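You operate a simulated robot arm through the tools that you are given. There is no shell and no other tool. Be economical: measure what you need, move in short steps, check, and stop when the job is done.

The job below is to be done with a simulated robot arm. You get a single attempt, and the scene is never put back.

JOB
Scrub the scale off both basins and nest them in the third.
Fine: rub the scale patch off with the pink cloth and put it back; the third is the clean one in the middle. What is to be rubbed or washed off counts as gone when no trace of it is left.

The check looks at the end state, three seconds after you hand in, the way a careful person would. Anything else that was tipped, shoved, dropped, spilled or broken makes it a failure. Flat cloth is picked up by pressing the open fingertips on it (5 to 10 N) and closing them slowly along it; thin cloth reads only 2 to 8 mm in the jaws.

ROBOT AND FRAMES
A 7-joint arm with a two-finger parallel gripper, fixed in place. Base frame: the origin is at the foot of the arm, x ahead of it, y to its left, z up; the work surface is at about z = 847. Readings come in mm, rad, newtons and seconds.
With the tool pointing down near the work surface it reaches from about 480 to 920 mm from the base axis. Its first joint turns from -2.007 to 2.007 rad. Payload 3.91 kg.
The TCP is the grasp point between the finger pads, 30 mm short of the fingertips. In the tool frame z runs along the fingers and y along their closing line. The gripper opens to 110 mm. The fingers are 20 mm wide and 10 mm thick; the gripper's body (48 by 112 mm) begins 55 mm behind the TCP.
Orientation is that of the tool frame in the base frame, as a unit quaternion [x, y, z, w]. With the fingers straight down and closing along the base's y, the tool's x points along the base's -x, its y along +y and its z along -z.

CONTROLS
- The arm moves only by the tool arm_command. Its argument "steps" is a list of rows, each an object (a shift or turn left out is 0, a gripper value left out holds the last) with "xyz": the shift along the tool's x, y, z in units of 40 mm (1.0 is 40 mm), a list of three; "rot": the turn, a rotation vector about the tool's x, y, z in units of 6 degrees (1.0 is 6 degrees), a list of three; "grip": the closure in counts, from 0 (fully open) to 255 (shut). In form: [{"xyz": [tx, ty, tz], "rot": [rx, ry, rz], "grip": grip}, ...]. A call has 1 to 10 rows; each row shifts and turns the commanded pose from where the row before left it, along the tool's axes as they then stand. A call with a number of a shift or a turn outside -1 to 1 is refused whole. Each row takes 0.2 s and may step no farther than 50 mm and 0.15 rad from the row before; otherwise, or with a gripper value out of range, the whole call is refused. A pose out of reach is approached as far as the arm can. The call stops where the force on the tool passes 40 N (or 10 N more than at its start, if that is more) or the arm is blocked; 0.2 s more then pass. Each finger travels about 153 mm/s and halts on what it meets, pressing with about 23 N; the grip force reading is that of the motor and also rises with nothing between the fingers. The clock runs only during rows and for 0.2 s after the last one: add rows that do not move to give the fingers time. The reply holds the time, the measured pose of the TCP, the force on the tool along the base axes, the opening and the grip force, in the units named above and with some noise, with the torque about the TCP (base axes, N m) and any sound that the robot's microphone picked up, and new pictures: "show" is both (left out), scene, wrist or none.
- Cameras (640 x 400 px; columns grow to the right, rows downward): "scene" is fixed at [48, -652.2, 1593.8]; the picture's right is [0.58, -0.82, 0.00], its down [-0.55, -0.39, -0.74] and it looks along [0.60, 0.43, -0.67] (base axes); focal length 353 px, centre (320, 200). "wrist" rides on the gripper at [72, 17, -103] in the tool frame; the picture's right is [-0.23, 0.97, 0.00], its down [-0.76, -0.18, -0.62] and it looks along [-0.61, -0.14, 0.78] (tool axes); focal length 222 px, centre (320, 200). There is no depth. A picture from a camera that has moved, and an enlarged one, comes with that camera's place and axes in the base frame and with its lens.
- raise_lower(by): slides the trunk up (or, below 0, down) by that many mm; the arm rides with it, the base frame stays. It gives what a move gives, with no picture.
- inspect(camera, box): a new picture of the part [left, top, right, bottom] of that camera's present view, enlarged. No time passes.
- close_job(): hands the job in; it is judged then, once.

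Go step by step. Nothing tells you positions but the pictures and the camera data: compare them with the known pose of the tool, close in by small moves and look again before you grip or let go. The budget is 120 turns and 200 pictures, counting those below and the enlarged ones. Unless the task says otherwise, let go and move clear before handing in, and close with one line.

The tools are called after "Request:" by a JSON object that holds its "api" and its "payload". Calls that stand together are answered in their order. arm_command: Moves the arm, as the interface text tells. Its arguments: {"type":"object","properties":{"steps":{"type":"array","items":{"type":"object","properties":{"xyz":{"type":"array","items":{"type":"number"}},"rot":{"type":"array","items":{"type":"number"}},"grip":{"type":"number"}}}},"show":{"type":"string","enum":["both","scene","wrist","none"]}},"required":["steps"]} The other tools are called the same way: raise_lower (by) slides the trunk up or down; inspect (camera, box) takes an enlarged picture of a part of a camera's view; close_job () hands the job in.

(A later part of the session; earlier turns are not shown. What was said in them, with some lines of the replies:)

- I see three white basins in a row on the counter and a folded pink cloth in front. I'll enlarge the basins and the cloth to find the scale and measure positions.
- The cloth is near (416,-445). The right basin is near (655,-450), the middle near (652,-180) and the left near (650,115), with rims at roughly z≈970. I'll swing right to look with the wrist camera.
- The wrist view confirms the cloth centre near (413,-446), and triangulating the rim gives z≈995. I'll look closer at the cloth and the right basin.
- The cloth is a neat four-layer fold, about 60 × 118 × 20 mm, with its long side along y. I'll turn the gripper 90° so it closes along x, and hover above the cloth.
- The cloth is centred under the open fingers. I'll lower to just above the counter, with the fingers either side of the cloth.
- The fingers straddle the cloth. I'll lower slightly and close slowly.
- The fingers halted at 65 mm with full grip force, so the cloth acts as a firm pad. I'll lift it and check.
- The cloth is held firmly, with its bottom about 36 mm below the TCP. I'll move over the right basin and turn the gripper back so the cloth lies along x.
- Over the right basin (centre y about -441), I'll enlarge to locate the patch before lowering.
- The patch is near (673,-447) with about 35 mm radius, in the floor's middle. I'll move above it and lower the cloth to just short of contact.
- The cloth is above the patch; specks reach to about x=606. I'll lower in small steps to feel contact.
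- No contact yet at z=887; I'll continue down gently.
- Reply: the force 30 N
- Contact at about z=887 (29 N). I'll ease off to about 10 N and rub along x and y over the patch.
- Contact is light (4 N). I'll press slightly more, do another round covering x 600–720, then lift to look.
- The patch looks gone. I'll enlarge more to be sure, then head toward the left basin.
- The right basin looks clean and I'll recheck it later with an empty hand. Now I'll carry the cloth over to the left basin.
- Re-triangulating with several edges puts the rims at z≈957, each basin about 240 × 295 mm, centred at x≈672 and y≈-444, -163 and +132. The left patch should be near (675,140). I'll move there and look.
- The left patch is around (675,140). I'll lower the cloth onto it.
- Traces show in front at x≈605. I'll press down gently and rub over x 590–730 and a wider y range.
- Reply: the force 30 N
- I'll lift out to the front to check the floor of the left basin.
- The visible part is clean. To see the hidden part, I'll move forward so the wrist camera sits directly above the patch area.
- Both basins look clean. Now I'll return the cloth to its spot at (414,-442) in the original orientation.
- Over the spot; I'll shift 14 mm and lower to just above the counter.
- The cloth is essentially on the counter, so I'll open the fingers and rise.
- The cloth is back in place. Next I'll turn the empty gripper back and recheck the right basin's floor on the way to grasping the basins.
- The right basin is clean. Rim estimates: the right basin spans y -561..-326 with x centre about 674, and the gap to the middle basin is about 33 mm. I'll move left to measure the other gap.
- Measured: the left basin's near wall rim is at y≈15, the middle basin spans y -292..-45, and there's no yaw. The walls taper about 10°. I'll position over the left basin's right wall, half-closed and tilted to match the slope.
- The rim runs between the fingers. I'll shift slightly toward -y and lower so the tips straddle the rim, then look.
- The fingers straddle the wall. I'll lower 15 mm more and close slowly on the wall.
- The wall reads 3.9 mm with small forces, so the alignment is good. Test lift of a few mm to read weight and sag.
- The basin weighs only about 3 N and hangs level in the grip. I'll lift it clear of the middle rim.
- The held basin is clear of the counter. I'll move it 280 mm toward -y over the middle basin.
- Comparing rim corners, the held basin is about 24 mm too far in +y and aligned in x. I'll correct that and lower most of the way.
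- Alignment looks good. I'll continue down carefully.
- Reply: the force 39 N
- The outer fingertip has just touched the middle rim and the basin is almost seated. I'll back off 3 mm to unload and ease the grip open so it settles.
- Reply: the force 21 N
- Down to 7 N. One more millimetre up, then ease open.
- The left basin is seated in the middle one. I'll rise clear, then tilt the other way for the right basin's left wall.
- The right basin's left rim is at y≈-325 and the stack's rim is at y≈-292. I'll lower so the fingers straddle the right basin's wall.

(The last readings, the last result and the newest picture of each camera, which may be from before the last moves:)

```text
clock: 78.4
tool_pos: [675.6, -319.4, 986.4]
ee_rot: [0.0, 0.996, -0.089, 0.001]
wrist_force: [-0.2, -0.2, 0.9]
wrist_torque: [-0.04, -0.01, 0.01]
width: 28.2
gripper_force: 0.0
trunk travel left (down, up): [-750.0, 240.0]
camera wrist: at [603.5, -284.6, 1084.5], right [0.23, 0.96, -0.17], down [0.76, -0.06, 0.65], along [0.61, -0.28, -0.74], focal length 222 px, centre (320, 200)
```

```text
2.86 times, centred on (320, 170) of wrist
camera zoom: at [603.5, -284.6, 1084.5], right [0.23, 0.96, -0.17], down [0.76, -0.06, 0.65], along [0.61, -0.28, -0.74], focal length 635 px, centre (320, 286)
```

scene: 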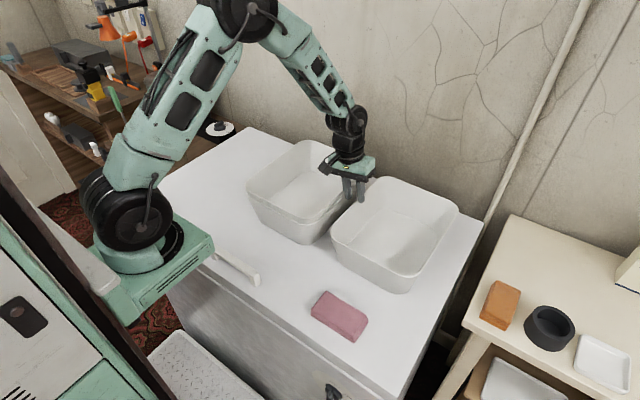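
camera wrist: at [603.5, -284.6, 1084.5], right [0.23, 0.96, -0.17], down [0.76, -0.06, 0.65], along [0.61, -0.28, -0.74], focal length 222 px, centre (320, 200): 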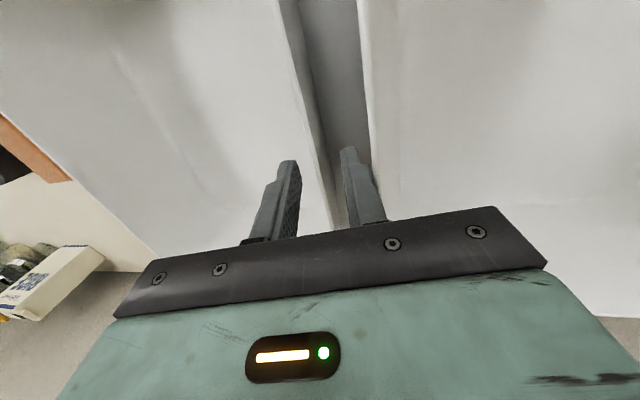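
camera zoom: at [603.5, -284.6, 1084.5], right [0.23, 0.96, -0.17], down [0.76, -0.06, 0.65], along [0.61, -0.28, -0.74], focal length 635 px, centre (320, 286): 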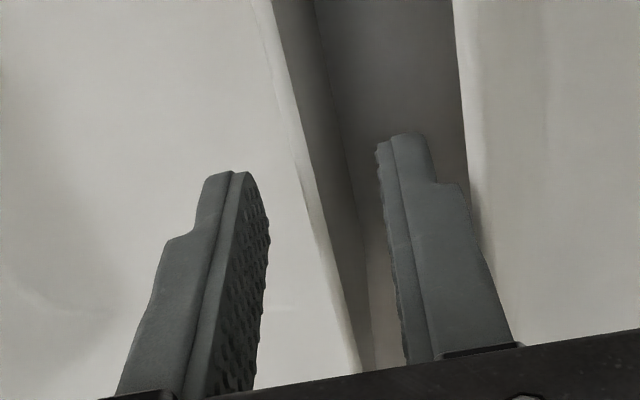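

The wall is between the fingers with a few mm to spare near the stack. I'll narrow the opening a little, lower 24 mm, and close.

Request:
{"api": "arm_command", "payload": {"steps": [{"xyz": [0, -0.03, 0], "grip": 208}, {}, {"xyz": [0, 0, 0.3]}, {"xyz": [0, 0, 0.31]}, {"grip": 225}, {"grip": 240}, {"grip": 255}, {}]}}

```text
clock: 80.2
tool_pos: [674.0, -325.0, 962.4]
ee_rot: [0.001, 0.996, -0.089, 0.0]
wrist_force: [1.1, -0.5, 0.5]
wrist_torque: [0.11, -0.26, -0.09]
width: 3.8
gripper_force: 22.7
trunk travel left (down, up): [-750.0, 240.0]
camera wrist: at [602.6, -291.5, 1060.2], right [0.23, 0.96, -0.17], down [0.76, -0.07, 0.65], along [0.61, -0.28, -0.74], focal length 222 px, centre (320, 200)
```

scene: 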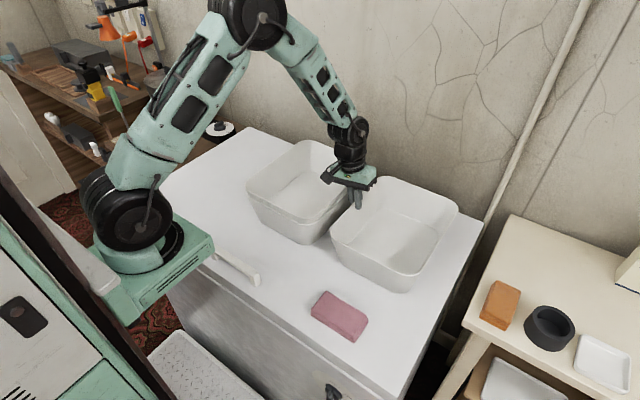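
wrist: 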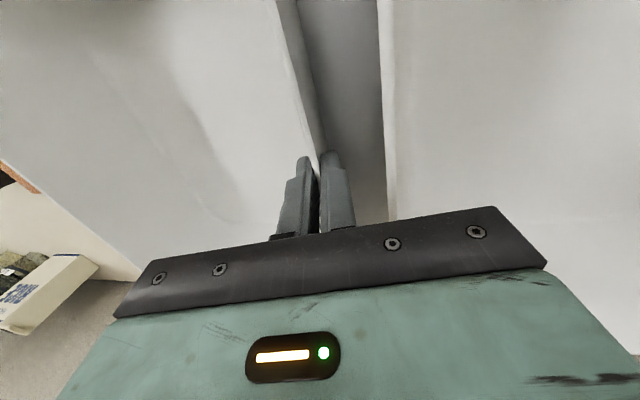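

Gripped at 3.8 mm. I'll lift slowly and straight up.

Request:
{"api": "arm_command", "payload": {"steps": [{"xyz": [0, -0.02, -0.1]}, {"xyz": [0, -0.07, -0.39]}, {"xyz": [0, -0.11, -0.6]}, {"xyz": [0, -0.12, -0.7]}, {"xyz": [0, -0.12, -0.7]}, {"xyz": [0, -0.12, -0.7]}, {"xyz": [0, -0.12, -0.7]}, {"xyz": [0, -0.07, -0.39]}, {}]}}

```text
clock: 82.2
tool_pos: [675.2, -324.1, 1134.3]
ee_rot: [0.0, 0.996, -0.088, 0.0]
wrist_force: [0.7, -0.6, -1.7]
wrist_torque: [0.26, -0.01, 0.02]
width: 3.8
gripper_force: 23.3
trunk travel left (down, up): [-750.0, 240.0]
camera wrist: at [602.5, -290.2, 1232.9], right [0.23, 0.96, -0.17], down [0.76, -0.06, 0.65], along [0.61, -0.28, -0.74], focal length 222 px, centre (320, 200)
```

scene: 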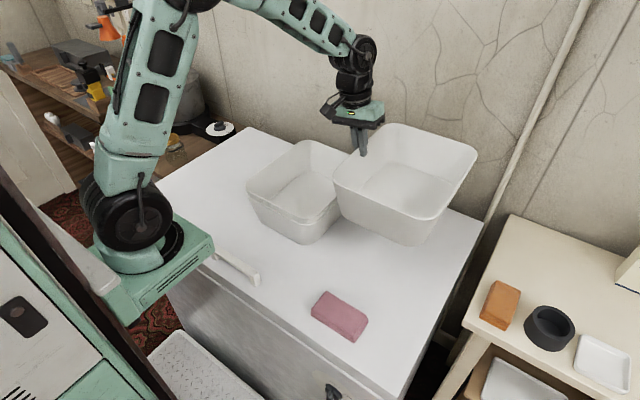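
wrist: 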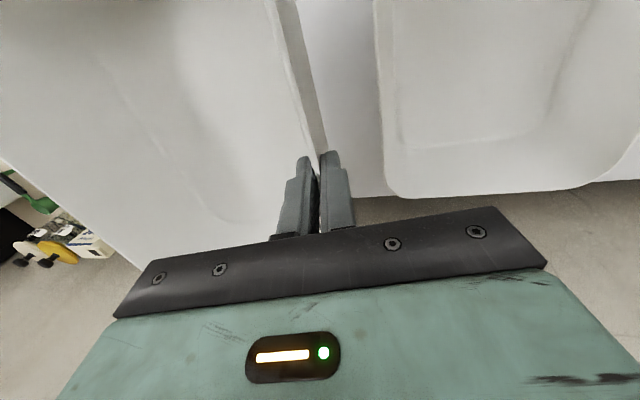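

The right basin is held level and clear. I'll move it about 265 mm toward +y over the stack and compare corners.

Request:
{"api": "arm_command", "payload": {"steps": [{"xyz": [0, 0.49, -0.09]}, {"xyz": [0, 0.98, -0.178]}, {"xyz": [0, 0.98, -0.178]}, {"xyz": [0, 0.98, -0.178]}, {"xyz": [0, 0.98, -0.178]}, {"xyz": [0, 0.98, -0.178]}, {"xyz": [0, 0.98, -0.178]}, {"xyz": [0, 0.2, -0.035]}, {}]}}

Request:
{"api": "inspect", "payload": {"camera": "scene", "box": [220, 90, 400, 250]}}

```text
clock: 84.2
tool_pos: [674.2, -56.3, 1137.5]
ee_rot: [0.001, 0.996, -0.089, 0.0]
wrist_force: [0.2, 0.4, -2.6]
wrist_torque: [0.29, -0.03, 0.0]
width: 3.8
gripper_force: 22.9
trunk travel left (down, up): [-750.0, 240.0]
camera wrist: at [603.3, -22.4, 1234.9], right [0.23, 0.96, -0.17], down [0.76, -0.06, 0.64], along [0.61, -0.28, -0.74], focal length 222 px, centre (320, 200)
```

scene: 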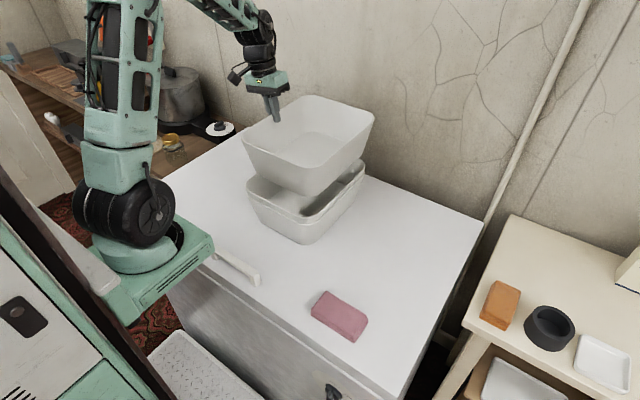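
wrist: 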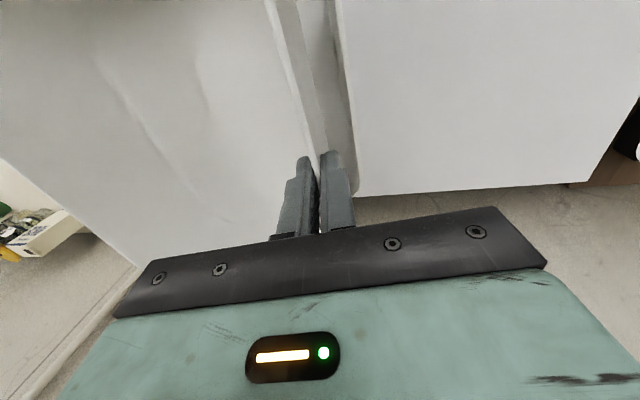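

```text
2.50 times, centred on (310, 170) of scene
camera zoom: at [48.0, -652.2, 1593.8], right [0.58, -0.82, 0.0], down [-0.55, -0.39, -0.74], along [0.6, 0.43, -0.67], focal length 882 px, centre (345, 275)
```

zoom: 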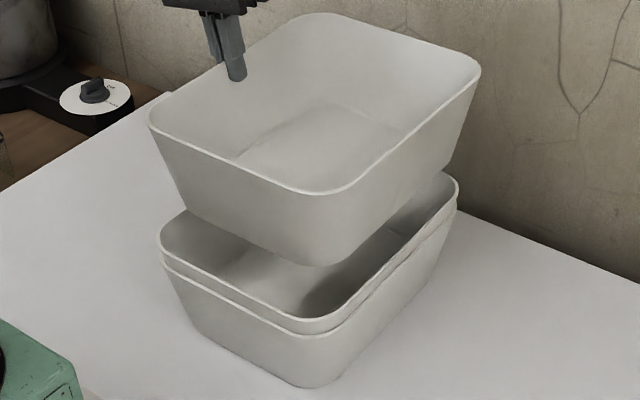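

The held basin needs about +11 mm in y and -4 mm in x. I'll correct that and lower partway.

Request:
{"api": "arm_command", "payload": {"steps": [{"xyz": [0.1, 0.27, -0.049]}, {}, {"xyz": [0, 0.12, 0.68]}, {"xyz": [0, 0.12, 0.68]}, {"xyz": [0, 0.12, 0.6]}, {}], "show": "none"}}

Request:
{"api": "inspect", "payload": {"camera": "scene", "box": [220, 105, 400, 255]}}

Request:
{"api": "inspect", "payload": {"camera": "wrist", "box": [0, 0, 640, 400]}}

```text
clock: 85.6
tool_pos: [670.2, -45.7, 1057.0]
ee_rot: [0.0, 0.996, -0.089, 0.0]
wrist_force: [-0.1, -0.2, -2.2]
wrist_torque: [0.28, 0.02, -0.01]
width: 3.5
gripper_force: 22.7
trunk travel left (down, up): [-750.0, 240.0]
```

```text
2.67 times, centred on (310, 180) of scene
camera zoom: at [48.0, -652.2, 1593.8], right [0.58, -0.82, 0.0], down [-0.55, -0.39, -0.74], along [0.6, 0.43, -0.67], focal length 941 px, centre (347, 253)
```

zoom: 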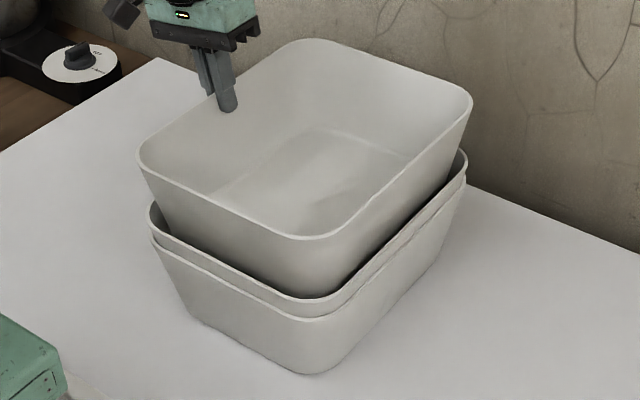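

```text
1.00 times, centred on (320, 200) of wrist (not enlarged: the box is as wide or as high as the picture)
camera zoom: at [598.9, -11.8, 1154.7], right [0.23, 0.96, -0.17], down [0.76, -0.06, 0.64], along [0.61, -0.28, -0.74], focal length 222 px, centre (320, 200)
```

zoom: 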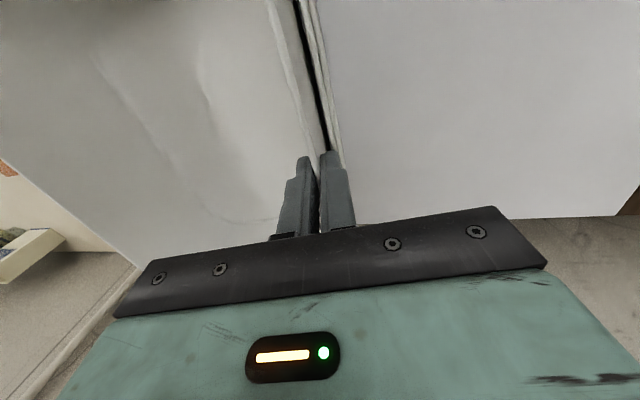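

Fine correction: about -5 mm in both y and x, then lower further.

Request:
{"api": "arm_command", "payload": {"steps": [{"xyz": [0.12, -0.12, 0.022]}, {}, {"xyz": [0, 0.08, 0.44]}, {"xyz": [0, 0.07, 0.39]}, {}], "show": "none"}}

Request:
{"api": "inspect", "payload": {"camera": "scene", "box": [220, 115, 400, 255]}}

Request:
{"api": "inspect", "payload": {"camera": "wrist", "box": [200, 0, 440, 160]}}

```text
clock: 86.8
tool_pos: [666.3, -50.3, 1023.5]
ee_rot: [0.0, 0.996, -0.088, 0.0]
wrist_force: [-0.2, 1.3, -1.0]
wrist_torque: [0.31, 0.01, -0.05]
width: 3.6
gripper_force: 23.5
trunk travel left (down, up): [-750.0, 240.0]
```

```text
2.86 times, centred on (310, 185) of scene
camera zoom: at [48.0, -652.2, 1593.8], right [0.58, -0.82, 0.0], down [-0.55, -0.39, -0.74], along [0.6, 0.43, -0.67], focal length 1008 px, centre (349, 243)
```

zoom: 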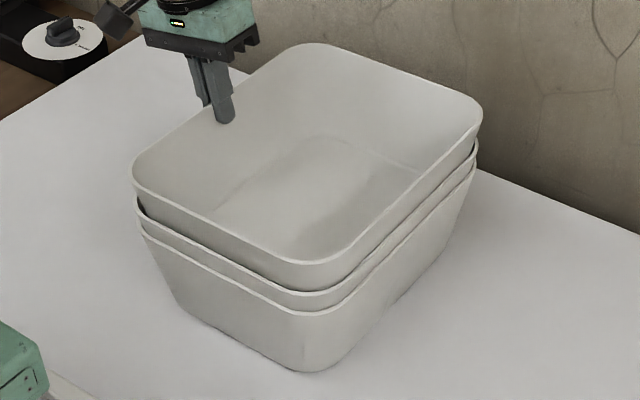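

```text
2.50 times, centred on (320, 80) of wrist
camera zoom: at [594.0, -17.1, 1121.4], right [0.23, 0.96, -0.17], down [0.76, -0.06, 0.65], along [0.61, -0.28, -0.74], focal length 555 px, centre (320, 500)
```

zoom: 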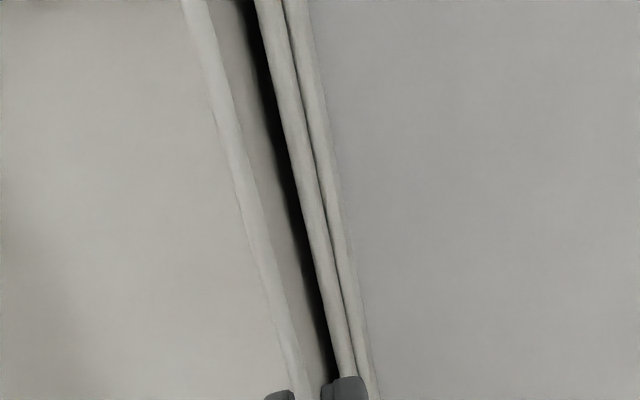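

Well aligned. I'll lower the remaining distance in small steps.

Request:
{"api": "arm_command", "payload": {"steps": [{"xyz": [0, 0.03, 0.17]}, {"xyz": [0, 0.018, 0.1]}, {"xyz": [0, 0.009, 0.05]}, {}], "show": "none"}}

```text
clock: 87.8
tool_pos: [666.6, -50.5, 1011.6]
ee_rot: [0.001, 0.996, -0.088, 0.001]
wrist_force: [-5.2, 1.2, 20.6]
wrist_torque: [0.15, 0.26, -0.02]
width: 3.4
gripper_force: 22.8
trunk travel left (down, up): [-750.0, 240.0]
```

Request:
{"api": "inspect", "payload": {"camera": "scene", "box": [220, 115, 400, 255]}}

Request:
{"api": "inspect", "payload": {"camera": "scene", "box": [245, 130, 305, 190]}}

```text
2.86 times, centred on (310, 185) of scene
camera zoom: at [48.0, -652.2, 1593.8], right [0.58, -0.82, 0.0], down [-0.55, -0.39, -0.74], along [0.6, 0.43, -0.67], focal length 1008 px, centre (349, 243)
```

zoom: 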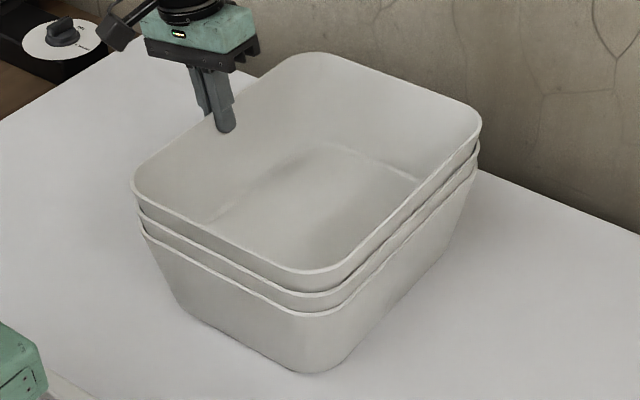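

```text
6.67 times, centred on (275, 160) of scene
camera zoom: at [48.0, -652.2, 1593.8], right [0.58, -0.82, 0.0], down [-0.55, -0.39, -0.74], along [0.6, 0.43, -0.67], focal length 2352 px, centre (620, 467)
```

zoom: 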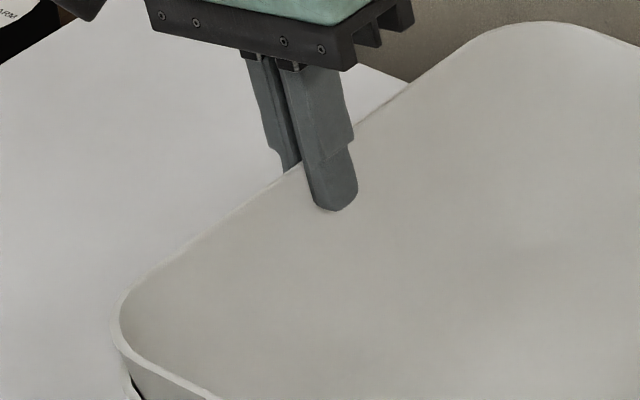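

Contact at 20 N with the basin nearly seated. I'll unload slightly and ease the grip open.

Request:
{"api": "arm_command", "payload": {"steps": [{"xyz": [0, -0.006, -0.035]}, {}], "show": "none"}}

```text
clock: 88.4
tool_pos: [666.7, -50.8, 1012.0]
ee_rot: [0.0, 0.996, -0.089, 0.001]
wrist_force: [-0.7, 0.3, 11.7]
wrist_torque: [0.23, -0.28, -0.03]
width: 3.4
gripper_force: 23.1
trunk travel left (down, up): [-750.0, 240.0]
```

Request:
{"api": "arm_command", "payload": {"steps": [{"xyz": [0, -0.005, -0.03]}, {"grip": 248}, {"grip": 244}, {"grip": 238}, {"grip": 225}, {}], "show": "wrist"}}

Request:
{"api": "inspect", "payload": {"camera": "scene", "box": [220, 115, 400, 255]}}

```text
clock: 89.8
tool_pos: [666.5, -51.3, 1012.5]
ee_rot: [0.0, 0.996, -0.089, 0.0]
wrist_force: [0.7, -0.1, 0.1]
wrist_torque: [0.05, 0.01, -0.02]
width: 13.1
gripper_force: 0.1
trunk travel left (down, up): [-750.0, 240.0]
camera wrist: at [594.3, -17.2, 1110.9], right [0.23, 0.96, -0.17], down [0.76, -0.06, 0.64], along [0.61, -0.28, -0.74], focal length 222 px, centre (320, 200)
```

wrist: 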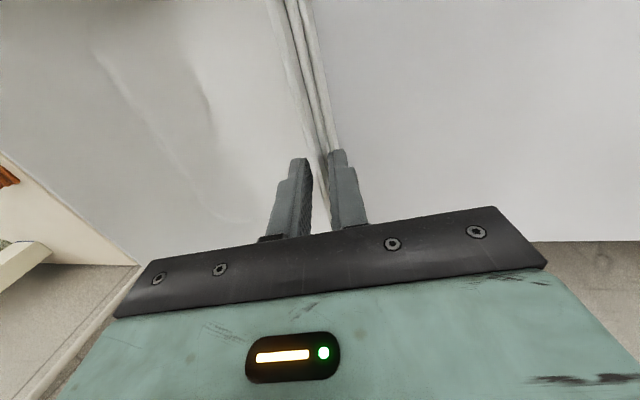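

```text
2.86 times, centred on (310, 185) of scene
camera zoom: at [48.0, -652.2, 1593.8], right [0.58, -0.82, 0.0], down [-0.55, -0.39, -0.74], along [0.6, 0.43, -0.67], focal length 1008 px, centre (349, 243)
```

zoom: 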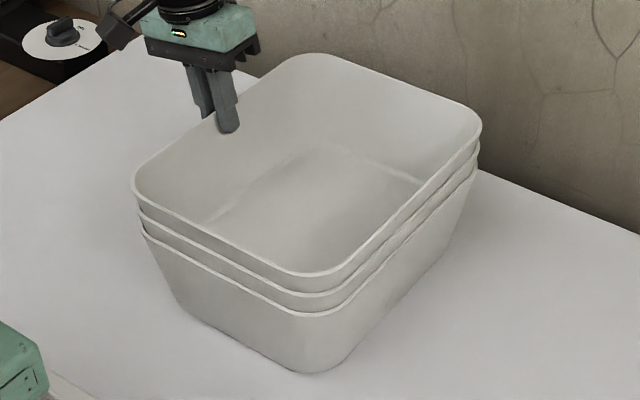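

All three basins are nested with even gaps. I'll withdraw upward and take a final look.

Request:
{"api": "arm_command", "payload": {"steps": [{"xyz": [0, 0, -0.5]}, {"xyz": [0, 0, -1]}, {"xyz": [0, 0, -1]}, {"xyz": [0, 0, -1]}, {"rot": [-0.85, 0, 0], "xyz": [0.5, 0.5, 0]}, {"rot": [-0.85, 0, 0], "xyz": [0.5, 0.5, 0]}, {"xyz": [1, 0.3, 0]}, {"xyz": [1, 0.3, 0]}, {"grip": 0}, {}]}}

Request:
{"api": "inspect", "payload": {"camera": "scene", "box": [220, 115, 400, 255]}}

Request:
{"api": "inspect", "payload": {"camera": "scene", "box": [300, 280, 380, 350]}}

```text
clock: 92.0
tool_pos: [545.9, 34.9, 1144.3]
ee_rot: [-0.001, 1.0, -0.001, -0.001]
wrist_force: [0.4, -0.4, -0.9]
wrist_torque: [0.03, 0.01, 0.02]
width: 110.1
gripper_force: 0.2
trunk travel left (down, up): [-750.0, 240.0]
camera wrist: at [473.5, 51.6, 1246.9], right [0.23, 0.97, 0.0], down [0.76, -0.18, 0.62], along [0.61, -0.14, -0.78], focal length 222 px, centre (320, 200)
```

scene: 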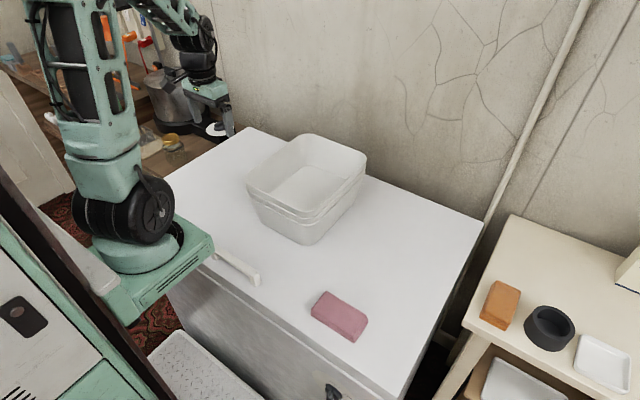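
wrist: 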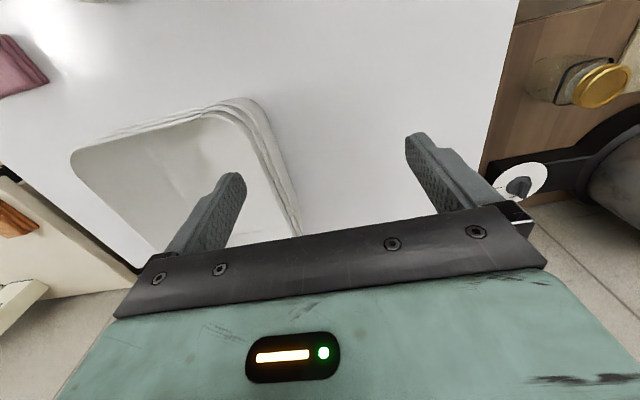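

```text
2.86 times, centred on (310, 185) of scene
camera zoom: at [48.0, -652.2, 1593.8], right [0.58, -0.82, 0.0], down [-0.55, -0.39, -0.74], along [0.6, 0.43, -0.67], focal length 1008 px, centre (349, 243)
```

zoom: 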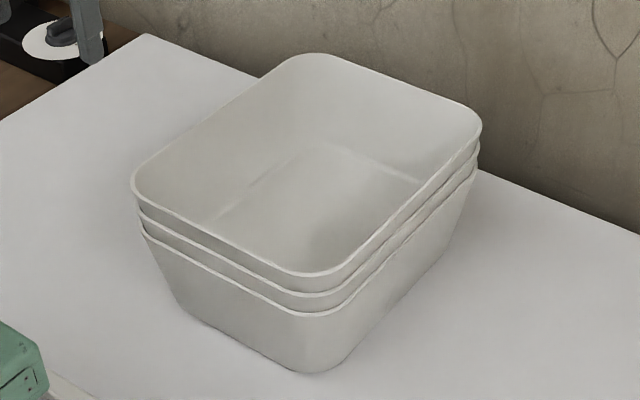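

```text
5.71 times, centred on (340, 315) of scene
camera zoom: at [48.0, -652.2, 1593.8], right [0.58, -0.82, 0.0], down [-0.55, -0.39, -0.74], along [0.6, 0.43, -0.67], focal length 2016 px, centre (206, -457)
```

zoom: 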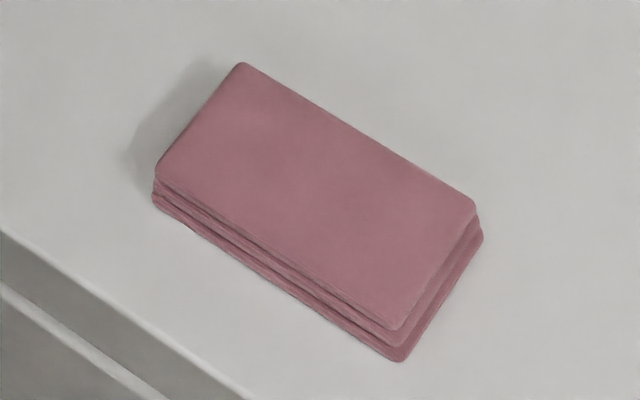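

The basins are clean and nested in the middle one, the cloth is back in its original spot, and the gripper is clear. I'm handing in.

Request:
{"api": "close_job", "payload": {}}

```text
The job is handed in.
```

I rubbed the scale off both basins with no trace visible in the pictures, nested them in the middle one, put the pink cloth back in its place, and handed the job in.
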